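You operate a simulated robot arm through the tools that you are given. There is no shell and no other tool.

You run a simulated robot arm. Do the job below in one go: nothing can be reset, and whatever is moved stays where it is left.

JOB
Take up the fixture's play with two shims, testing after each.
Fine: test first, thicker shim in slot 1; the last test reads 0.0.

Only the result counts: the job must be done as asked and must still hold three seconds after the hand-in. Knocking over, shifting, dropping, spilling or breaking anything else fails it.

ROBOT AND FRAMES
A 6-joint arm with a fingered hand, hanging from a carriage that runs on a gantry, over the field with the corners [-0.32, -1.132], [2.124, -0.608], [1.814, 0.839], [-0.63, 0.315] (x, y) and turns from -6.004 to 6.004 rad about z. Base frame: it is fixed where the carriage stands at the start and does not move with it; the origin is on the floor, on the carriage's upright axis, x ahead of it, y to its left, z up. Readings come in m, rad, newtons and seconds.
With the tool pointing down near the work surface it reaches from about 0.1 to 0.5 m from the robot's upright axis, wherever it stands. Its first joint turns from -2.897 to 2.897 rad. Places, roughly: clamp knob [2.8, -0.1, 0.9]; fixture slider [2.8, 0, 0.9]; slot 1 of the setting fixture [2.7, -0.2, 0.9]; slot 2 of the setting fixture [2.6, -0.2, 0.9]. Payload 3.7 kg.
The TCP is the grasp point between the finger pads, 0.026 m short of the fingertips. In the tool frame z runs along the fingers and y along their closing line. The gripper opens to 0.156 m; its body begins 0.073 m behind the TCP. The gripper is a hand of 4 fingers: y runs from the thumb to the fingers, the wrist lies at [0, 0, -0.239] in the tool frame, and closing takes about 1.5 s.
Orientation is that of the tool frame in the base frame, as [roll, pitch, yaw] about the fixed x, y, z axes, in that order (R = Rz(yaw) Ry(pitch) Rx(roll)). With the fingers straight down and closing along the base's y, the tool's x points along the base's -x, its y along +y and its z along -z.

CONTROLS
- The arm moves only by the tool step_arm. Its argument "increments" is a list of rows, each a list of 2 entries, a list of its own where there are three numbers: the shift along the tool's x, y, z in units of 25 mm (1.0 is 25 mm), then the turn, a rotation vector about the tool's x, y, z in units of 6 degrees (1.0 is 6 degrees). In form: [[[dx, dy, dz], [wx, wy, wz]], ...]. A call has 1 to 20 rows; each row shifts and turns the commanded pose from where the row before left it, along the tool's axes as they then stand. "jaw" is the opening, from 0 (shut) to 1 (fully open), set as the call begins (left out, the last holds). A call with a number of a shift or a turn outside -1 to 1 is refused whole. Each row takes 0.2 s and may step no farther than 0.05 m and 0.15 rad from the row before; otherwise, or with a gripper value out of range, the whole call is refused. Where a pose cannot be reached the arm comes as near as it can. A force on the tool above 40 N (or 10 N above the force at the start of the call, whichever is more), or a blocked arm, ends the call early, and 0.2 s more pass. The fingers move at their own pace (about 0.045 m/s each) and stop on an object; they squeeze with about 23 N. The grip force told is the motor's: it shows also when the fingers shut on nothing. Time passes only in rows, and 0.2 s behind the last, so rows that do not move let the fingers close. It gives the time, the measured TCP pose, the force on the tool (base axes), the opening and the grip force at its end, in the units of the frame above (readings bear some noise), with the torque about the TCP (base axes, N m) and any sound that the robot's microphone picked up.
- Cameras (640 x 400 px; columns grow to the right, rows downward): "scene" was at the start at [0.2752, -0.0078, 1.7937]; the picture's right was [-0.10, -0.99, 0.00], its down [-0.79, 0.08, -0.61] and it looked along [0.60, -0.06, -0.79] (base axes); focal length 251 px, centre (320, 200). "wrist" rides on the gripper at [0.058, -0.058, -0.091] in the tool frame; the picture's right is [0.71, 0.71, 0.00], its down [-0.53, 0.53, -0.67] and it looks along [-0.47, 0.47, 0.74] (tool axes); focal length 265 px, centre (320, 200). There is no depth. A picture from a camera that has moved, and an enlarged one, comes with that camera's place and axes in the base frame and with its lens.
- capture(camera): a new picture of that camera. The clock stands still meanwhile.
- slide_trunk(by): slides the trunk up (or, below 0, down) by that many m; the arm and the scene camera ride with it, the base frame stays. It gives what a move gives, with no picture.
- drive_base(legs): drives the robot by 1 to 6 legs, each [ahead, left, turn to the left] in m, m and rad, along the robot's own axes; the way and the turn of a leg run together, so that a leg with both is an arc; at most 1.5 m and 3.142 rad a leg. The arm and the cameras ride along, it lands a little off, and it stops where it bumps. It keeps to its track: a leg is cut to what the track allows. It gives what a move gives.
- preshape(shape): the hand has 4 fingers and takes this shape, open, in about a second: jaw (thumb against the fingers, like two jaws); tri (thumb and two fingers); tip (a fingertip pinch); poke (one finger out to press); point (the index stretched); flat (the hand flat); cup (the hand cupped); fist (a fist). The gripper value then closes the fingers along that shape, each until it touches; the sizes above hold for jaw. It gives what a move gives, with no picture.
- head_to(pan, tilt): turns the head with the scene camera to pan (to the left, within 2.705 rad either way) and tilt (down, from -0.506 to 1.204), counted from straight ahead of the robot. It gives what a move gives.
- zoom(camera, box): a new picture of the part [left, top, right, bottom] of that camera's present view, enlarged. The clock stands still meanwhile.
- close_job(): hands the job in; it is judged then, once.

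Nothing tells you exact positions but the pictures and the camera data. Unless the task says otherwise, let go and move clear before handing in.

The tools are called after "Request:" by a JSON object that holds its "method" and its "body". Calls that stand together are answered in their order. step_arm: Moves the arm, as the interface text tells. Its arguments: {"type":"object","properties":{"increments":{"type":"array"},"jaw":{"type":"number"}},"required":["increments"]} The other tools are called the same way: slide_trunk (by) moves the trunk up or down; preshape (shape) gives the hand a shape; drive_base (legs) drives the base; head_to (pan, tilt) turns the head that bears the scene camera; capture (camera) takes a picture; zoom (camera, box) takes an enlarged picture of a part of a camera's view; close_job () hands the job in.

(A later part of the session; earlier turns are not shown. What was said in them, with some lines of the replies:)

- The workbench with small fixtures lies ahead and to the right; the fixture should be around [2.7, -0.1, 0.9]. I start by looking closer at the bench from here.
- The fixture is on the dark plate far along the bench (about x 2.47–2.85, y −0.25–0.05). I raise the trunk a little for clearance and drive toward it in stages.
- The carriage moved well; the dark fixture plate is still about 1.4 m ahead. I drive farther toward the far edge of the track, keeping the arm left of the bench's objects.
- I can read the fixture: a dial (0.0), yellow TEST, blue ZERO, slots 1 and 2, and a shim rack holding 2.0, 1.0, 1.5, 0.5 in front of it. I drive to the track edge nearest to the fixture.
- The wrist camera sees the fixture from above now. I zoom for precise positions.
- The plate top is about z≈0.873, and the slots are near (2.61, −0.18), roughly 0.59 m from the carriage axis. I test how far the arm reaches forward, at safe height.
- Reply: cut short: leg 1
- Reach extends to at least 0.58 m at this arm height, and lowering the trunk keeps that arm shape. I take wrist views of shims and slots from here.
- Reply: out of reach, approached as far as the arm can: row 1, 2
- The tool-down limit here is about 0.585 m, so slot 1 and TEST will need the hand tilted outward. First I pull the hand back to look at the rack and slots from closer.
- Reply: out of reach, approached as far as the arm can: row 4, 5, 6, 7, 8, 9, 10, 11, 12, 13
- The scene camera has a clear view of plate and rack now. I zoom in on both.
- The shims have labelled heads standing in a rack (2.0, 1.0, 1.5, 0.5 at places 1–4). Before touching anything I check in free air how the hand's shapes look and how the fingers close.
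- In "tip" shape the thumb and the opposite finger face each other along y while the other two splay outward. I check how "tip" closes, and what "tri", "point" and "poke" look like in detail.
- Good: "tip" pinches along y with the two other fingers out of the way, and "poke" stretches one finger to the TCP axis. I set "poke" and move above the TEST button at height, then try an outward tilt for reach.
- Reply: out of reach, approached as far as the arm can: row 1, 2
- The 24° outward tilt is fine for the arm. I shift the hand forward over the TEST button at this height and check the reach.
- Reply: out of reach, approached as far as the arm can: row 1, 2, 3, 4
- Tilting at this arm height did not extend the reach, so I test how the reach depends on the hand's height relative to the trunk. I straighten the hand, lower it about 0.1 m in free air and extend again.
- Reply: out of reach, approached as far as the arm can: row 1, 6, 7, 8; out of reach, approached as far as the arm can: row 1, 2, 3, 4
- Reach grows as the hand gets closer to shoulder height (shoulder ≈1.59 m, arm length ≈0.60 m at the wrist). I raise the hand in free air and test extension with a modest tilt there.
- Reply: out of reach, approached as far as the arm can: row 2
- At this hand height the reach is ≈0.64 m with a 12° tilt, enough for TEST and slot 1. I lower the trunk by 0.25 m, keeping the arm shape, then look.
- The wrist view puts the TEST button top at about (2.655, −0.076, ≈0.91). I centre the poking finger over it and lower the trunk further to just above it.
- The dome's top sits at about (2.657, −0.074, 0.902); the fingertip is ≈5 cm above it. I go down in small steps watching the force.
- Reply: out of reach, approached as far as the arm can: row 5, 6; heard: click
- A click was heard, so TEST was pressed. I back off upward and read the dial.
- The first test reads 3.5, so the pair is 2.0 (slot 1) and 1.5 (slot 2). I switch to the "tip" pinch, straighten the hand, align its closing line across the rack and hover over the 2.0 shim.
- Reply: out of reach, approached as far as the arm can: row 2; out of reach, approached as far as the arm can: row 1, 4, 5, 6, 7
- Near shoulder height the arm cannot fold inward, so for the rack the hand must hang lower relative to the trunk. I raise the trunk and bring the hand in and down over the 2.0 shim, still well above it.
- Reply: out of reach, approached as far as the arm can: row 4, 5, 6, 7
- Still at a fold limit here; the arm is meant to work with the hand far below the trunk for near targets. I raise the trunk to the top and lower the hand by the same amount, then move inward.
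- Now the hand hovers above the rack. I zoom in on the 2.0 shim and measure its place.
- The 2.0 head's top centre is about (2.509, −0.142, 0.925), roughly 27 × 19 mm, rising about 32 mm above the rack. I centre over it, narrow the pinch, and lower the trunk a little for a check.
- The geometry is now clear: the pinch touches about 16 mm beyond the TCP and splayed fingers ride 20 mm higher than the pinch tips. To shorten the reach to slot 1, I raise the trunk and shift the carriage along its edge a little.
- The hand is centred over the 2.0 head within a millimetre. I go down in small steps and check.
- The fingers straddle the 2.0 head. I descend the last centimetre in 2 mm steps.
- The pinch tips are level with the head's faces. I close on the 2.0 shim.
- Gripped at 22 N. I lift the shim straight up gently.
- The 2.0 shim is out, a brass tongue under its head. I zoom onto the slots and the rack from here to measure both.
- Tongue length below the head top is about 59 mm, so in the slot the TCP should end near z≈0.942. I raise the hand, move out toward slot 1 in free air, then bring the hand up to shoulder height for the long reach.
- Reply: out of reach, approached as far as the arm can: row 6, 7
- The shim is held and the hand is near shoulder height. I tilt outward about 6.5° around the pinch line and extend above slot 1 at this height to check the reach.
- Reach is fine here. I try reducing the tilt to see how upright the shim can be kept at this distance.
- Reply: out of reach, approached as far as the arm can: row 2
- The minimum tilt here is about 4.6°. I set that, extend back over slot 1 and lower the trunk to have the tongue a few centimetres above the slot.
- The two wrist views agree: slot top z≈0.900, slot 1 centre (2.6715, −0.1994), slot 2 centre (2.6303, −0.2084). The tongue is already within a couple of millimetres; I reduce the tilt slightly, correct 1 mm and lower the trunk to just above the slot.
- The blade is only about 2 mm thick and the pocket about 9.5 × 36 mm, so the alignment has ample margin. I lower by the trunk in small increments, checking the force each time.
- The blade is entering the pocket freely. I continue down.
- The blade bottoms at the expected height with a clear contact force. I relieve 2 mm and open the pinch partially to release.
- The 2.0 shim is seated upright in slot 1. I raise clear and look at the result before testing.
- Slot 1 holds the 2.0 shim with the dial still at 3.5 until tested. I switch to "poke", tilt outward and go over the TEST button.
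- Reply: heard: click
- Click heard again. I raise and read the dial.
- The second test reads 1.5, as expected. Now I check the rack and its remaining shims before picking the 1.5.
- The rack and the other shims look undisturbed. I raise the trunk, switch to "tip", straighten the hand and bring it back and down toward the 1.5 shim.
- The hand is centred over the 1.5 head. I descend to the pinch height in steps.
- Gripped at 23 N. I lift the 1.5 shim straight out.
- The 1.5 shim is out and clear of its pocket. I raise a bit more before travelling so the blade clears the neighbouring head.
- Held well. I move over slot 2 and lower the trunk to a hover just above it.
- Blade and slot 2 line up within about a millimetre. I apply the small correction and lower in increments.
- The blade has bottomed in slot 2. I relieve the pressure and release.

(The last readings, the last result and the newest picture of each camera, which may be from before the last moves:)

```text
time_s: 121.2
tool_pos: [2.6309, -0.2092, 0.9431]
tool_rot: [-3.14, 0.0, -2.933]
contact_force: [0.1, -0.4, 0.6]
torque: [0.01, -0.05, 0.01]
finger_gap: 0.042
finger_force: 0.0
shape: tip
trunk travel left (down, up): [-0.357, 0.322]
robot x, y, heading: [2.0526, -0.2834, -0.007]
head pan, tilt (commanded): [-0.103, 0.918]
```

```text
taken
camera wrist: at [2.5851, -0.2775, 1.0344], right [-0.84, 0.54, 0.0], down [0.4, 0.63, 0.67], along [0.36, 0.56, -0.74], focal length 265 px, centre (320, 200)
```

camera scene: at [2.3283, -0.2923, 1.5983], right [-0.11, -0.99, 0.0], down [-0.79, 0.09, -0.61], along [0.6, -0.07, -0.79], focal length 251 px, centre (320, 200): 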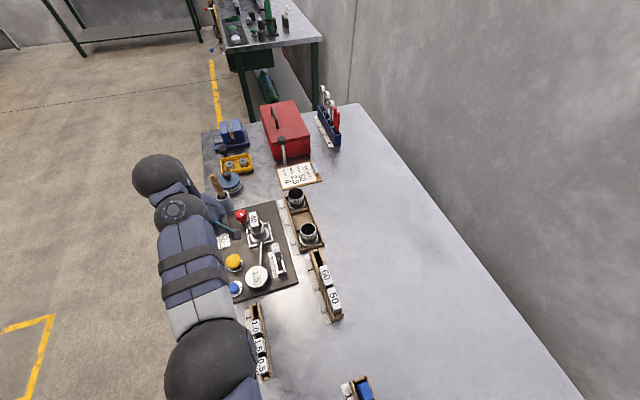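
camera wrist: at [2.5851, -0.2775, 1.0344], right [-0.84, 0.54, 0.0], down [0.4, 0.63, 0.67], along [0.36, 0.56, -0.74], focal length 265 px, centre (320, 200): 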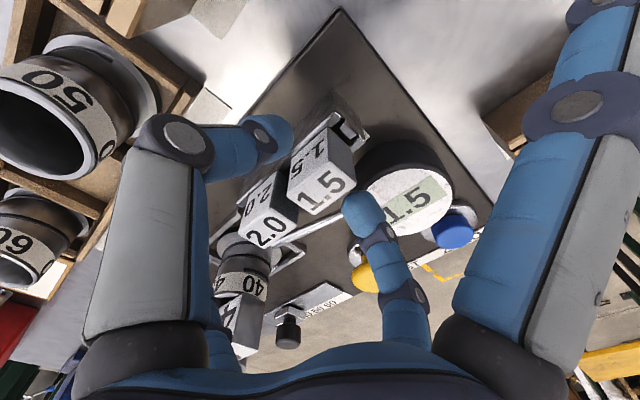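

Both shims are seated. I raise clear, switch to "poke" and go to the TEST button for the last test.

Request:
{"method": "slide_trunk", "body": {"by": 0.03}}

Request:
{"method": "slide_trunk", "body": {"by": 0.1}}

Request:
{"method": "preshape", "body": {"shape": "poke"}}

Request:
{"method": "step_arm", "body": {"increments": [[[0, 0, -0.87], [0, 0, 0]], [[0, 0, -0.87], [0, 0, 0]], [[0, 0, -0.87], [0, 0, 0]], [[-0.342, 0.845, 0.01], [0, -0.318, 0]], [[-0.342, 0.845, 0.024], [0, -0.318, 0]], [[-0.341, 0.845, 0.034], [0, -0.318, 0]], [[-0.34, 0.845, 0.044], [0, -0.318, 0]], [[-0.338, 0.845, 0.056], [0, -0.318, 0]], [[-0.336, 0.845, 0.068], [0, -0.318, 0]], [[0, 0, 0], [0, 0, 0]]]}}

Request:
{"method": "capture", "body": {"camera": "wrist"}}

```text
time_s: 121.9
tool_pos: [2.6301, -0.2082, 0.9735]
tool_rot: [-3.14, 0.0, -2.933]
contact_force: [0.7, 0.1, -0.2]
torque: [0.06, -0.03, 0.0]
finger_gap: 0.0417
finger_force: 0.2
shape: tip
trunk travel left (down, up): [-0.387, 0.292]
robot x, y, heading: [2.053, -0.2799, -0.005]
head pan, tilt (commanded): [-0.103, 0.918]
```

```text
time_s: 123.2
tool_pos: [2.6306, -0.2084, 1.0732]
tool_rot: [-3.139, 0.0, -2.932]
contact_force: [-0.5, 1.5, -0.2]
torque: [0.0, 0.0, 0.01]
finger_gap: 0.0421
finger_force: 0.2
shape: tip
trunk travel left (down, up): [-0.487, 0.192]
robot x, y, heading: [2.0538, -0.285, -0.004]
head pan, tilt (commanded): [-0.103, 0.918]
```

```text
time_s: 124.2
tool_pos: [2.6302, -0.2095, 1.0731]
tool_rot: [-3.14, 0.001, -2.931]
contact_force: [0.3, 0.9, -0.8]
torque: [0.01, 0.0, 0.0]
finger_gap: 0.0
finger_force: 0.1
shape: poke
trunk travel left (down, up): [-0.487, 0.192]
robot x, y, heading: [2.0524, -0.2828, -0.01]
head pan, tilt (commanded): [-0.103, 0.918]
```

```text
time_s: 126.3
tool_pos: [2.6532, -0.0752, 1.1363]
tool_rot: [-3.14, 0.202, -2.933]
contact_force: [-0.2, 0.1, 0.2]
torque: [0.01, 0.02, 0.0]
finger_gap: 0.0001
finger_force: 0.1
shape: poke
trunk travel left (down, up): [-0.487, 0.192]
robot x, y, heading: [2.0517, -0.2827, -0.011]
head pan, tilt (commanded): [-0.103, 0.918]
```

```text
taken
camera wrist: at [2.5897, -0.147, 1.2143], right [-0.82, 0.55, -0.14], down [0.26, 0.59, 0.76], along [0.5, 0.59, -0.64], focal length 265 px, centre (320, 200)
```

wrist: 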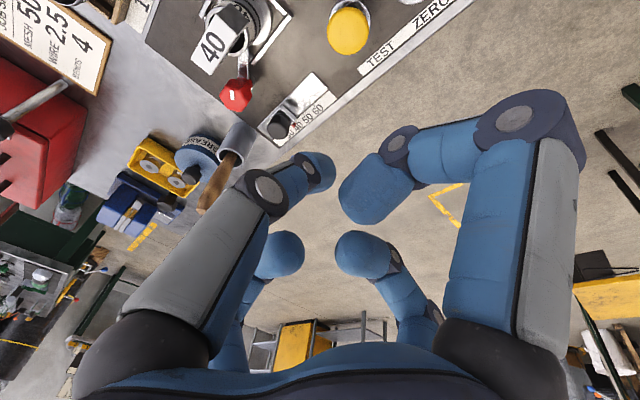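

Request:
{"method": "zoom", "body": {"camera": "scene", "box": [240, 190, 360, 320]}}

Request:
{"method": "step_arm", "body": {"increments": [[[-0.1, 0.02, 0.02], [0, 0, 0]], [[0, 0, 0], [0, 0, 0]]]}}

Request:
{"method": "slide_trunk", "body": {"by": -0.184}}

Request:
{"method": "slide_trunk", "body": {"by": -0.012}}

Request:
{"method": "slide_trunk", "body": {"by": -0.005}}

```text
3.08 times, centred on (300, 255) of scene
camera zoom: at [2.3283, -0.2923, 1.6544], right [-0.11, -0.99, 0.0], down [-0.79, 0.09, -0.61], along [0.6, -0.07, -0.79], focal length 772 px, centre (382, 31)
```

zoom: 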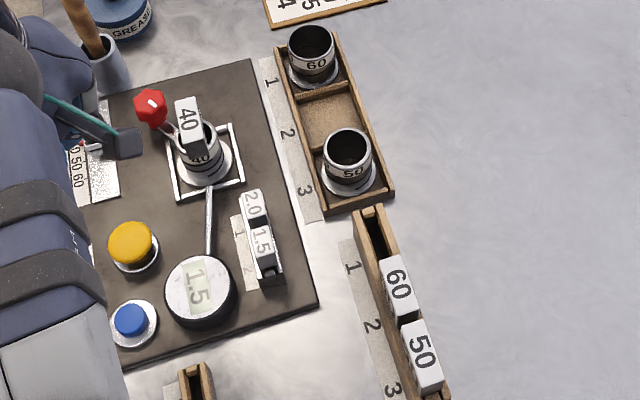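

```text
time_s: 127.0
tool_pos: [2.6553, -0.0739, 1.1351]
tool_rot: [-3.139, 0.2, -2.93]
contact_force: [-0.4, -0.4, -0.8]
torque: [0.01, -0.03, -0.02]
finger_gap: 0.0
finger_force: 0.1
shape: poke
trunk travel left (down, up): [-0.487, 0.192]
robot x, y, heading: [2.0562, -0.2836, -0.005]
head pan, tilt (commanded): [-0.103, 0.918]
```

```text
time_s: 129.0
tool_pos: [2.6545, -0.0726, 0.9516]
tool_rot: [-3.14, 0.202, -2.932]
contact_force: [0.3, 0.2, -0.2]
torque: [-0.02, -0.04, -0.02]
finger_gap: 0.0003
finger_force: 0.1
shape: poke
trunk travel left (down, up): [-0.303, 0.376]
robot x, y, heading: [2.0552, -0.2854, -0.005]
head pan, tilt (commanded): [-0.103, 0.918]
```

```text
time_s: 129.6
tool_pos: [2.6556, -0.0745, 0.94]
tool_rot: [-3.139, 0.201, -2.932]
contact_force: [0.6, -0.8, -0.4]
torque: [-0.03, -0.02, -0.02]
finger_gap: 0.0
finger_force: 0.0
shape: poke
trunk travel left (down, up): [-0.291, 0.388]
robot x, y, heading: [2.052, -0.284, -0.008]
head pan, tilt (commanded): [-0.103, 0.918]
```

```text
time_s: 130.1
tool_pos: [2.6556, -0.0747, 0.9355]
tool_rot: [-3.14, 0.201, -2.93]
contact_force: [-0.3, -0.4, 2.8]
torque: [-0.02, 0.02, 0.01]
finger_gap: 0.0001
finger_force: 0.0
shape: poke
trunk travel left (down, up): [-0.286, 0.393]
robot x, y, heading: [2.0515, -0.2856, -0.001]
head pan, tilt (commanded): [-0.103, 0.918]
heard: click
```

The last press clicked. I raise clear and read the dial.

Request:
{"method": "slide_trunk", "body": {"by": 0.03}}

Request:
{"method": "slide_trunk", "body": {"by": 0.17}}

Request:
{"method": "zoom", "body": {"camera": "scene", "box": [240, 190, 360, 320]}}

Request:
{"method": "capture", "body": {"camera": "scene"}}

```text
time_s: 130.9
tool_pos: [2.6561, -0.0742, 0.9649]
tool_rot: [-3.14, 0.198, -2.93]
contact_force: [-0.3, 0.3, 0.7]
torque: [-0.02, 0.0, 0.02]
finger_gap: 0.0002
finger_force: 0.0
shape: poke
trunk travel left (down, up): [-0.316, 0.363]
robot x, y, heading: [2.0545, -0.2859, -0.005]
head pan, tilt (commanded): [-0.103, 0.918]
```

```text
time_s: 132.8
tool_pos: [2.6543, -0.0753, 1.1354]
tool_rot: [-3.14, 0.199, -2.93]
contact_force: [0.0, -0.1, -0.7]
torque: [0.0, 0.0, 0.02]
finger_gap: 0.0
finger_force: 0.0
shape: poke
trunk travel left (down, up): [-0.486, 0.193]
robot x, y, heading: [2.051, -0.2811, -0.009]
head pan, tilt (commanded): [-0.103, 0.918]
```

```text
3.08 times, centred on (300, 255) of scene
camera zoom: at [2.3283, -0.2923, 1.6533], right [-0.11, -0.99, 0.0], down [-0.79, 0.09, -0.61], along [0.6, -0.07, -0.79], focal length 772 px, centre (382, 31)
```

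zoom: 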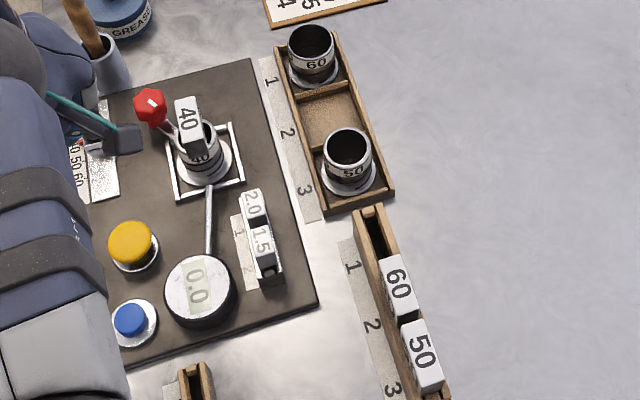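

```text
taken
camera scene: at [2.3283, -0.2923, 1.6533], right [-0.11, -0.99, 0.0], down [-0.79, 0.09, -0.61], along [0.6, -0.07, -0.79], focal length 251 px, centre (320, 200)
```

scene: 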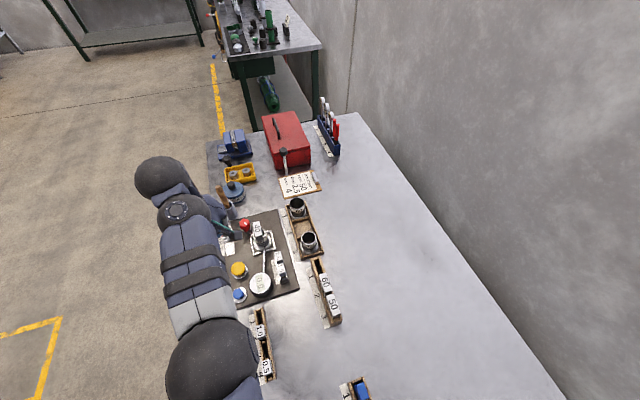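

Request:
{"method": "zoom", "body": {"camera": "scene", "box": [248, 245, 298, 300]}}

Request:
{"method": "zoom", "body": {"camera": "scene", "box": [235, 295, 295, 390]}}

```text
7.27 times, centred on (273, 272) of scene
camera zoom: at [2.3283, -0.2923, 1.6533], right [-0.11, -0.99, 0.0], down [-0.79, 0.09, -0.61], along [0.6, -0.07, -0.79], focal length 1826 px, centre (662, -327)
```

zoom: 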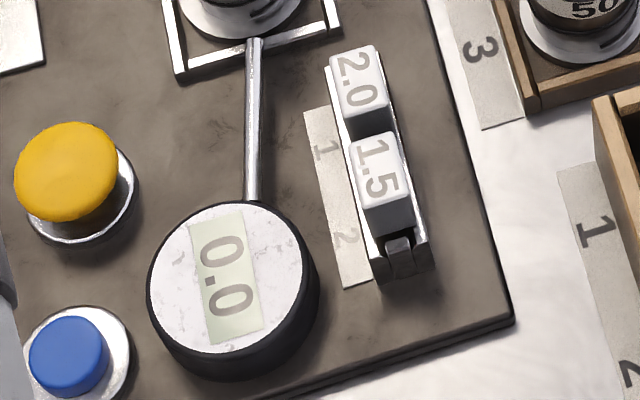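

```text
4.21 times, centred on (265, 342) of scene
camera zoom: at [2.3283, -0.2923, 1.6533], right [-0.11, -0.99, 0.0], down [-0.79, 0.09, -0.61], along [0.6, -0.07, -0.79], focal length 1057 px, centre (552, -400)
```

zoom: 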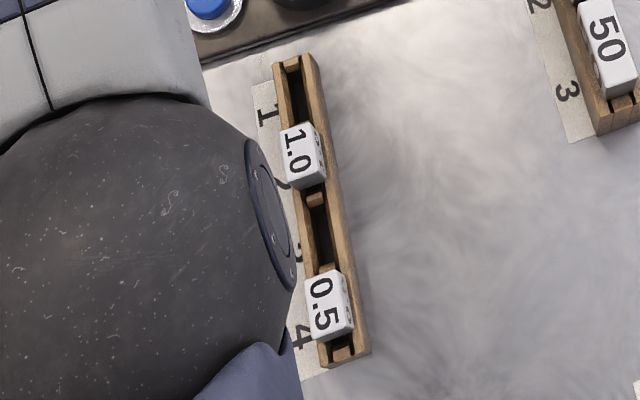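

The last test reads 0.0. The 2.0 shim is in slot 1 and the 1.5 in slot 2, the other shims are undisturbed in the rack, and the hand is clear above, so I hand the job in.

Request:
{"method": "close_job", "body": {}}

```text
The job is handed in.
```

The fixture's play is taken up. The first test read 3.5, so I used the 2.0 and 1.5 shims, and the last test reads 0.0.

| Step | Dial reading |
|---|---|
| Test before any shim | 3.5 |
| Test after the 2.0 shim in slot 1 | 1.5 |
| Test after the 1.5 shim in slot 2 | 0.0 |

Both shims are seated and released. The 1.0 and 0.5 shims are still in the rack. The last pictures show nothing else moved. The hand was clear above the fixture when I handed the job in.
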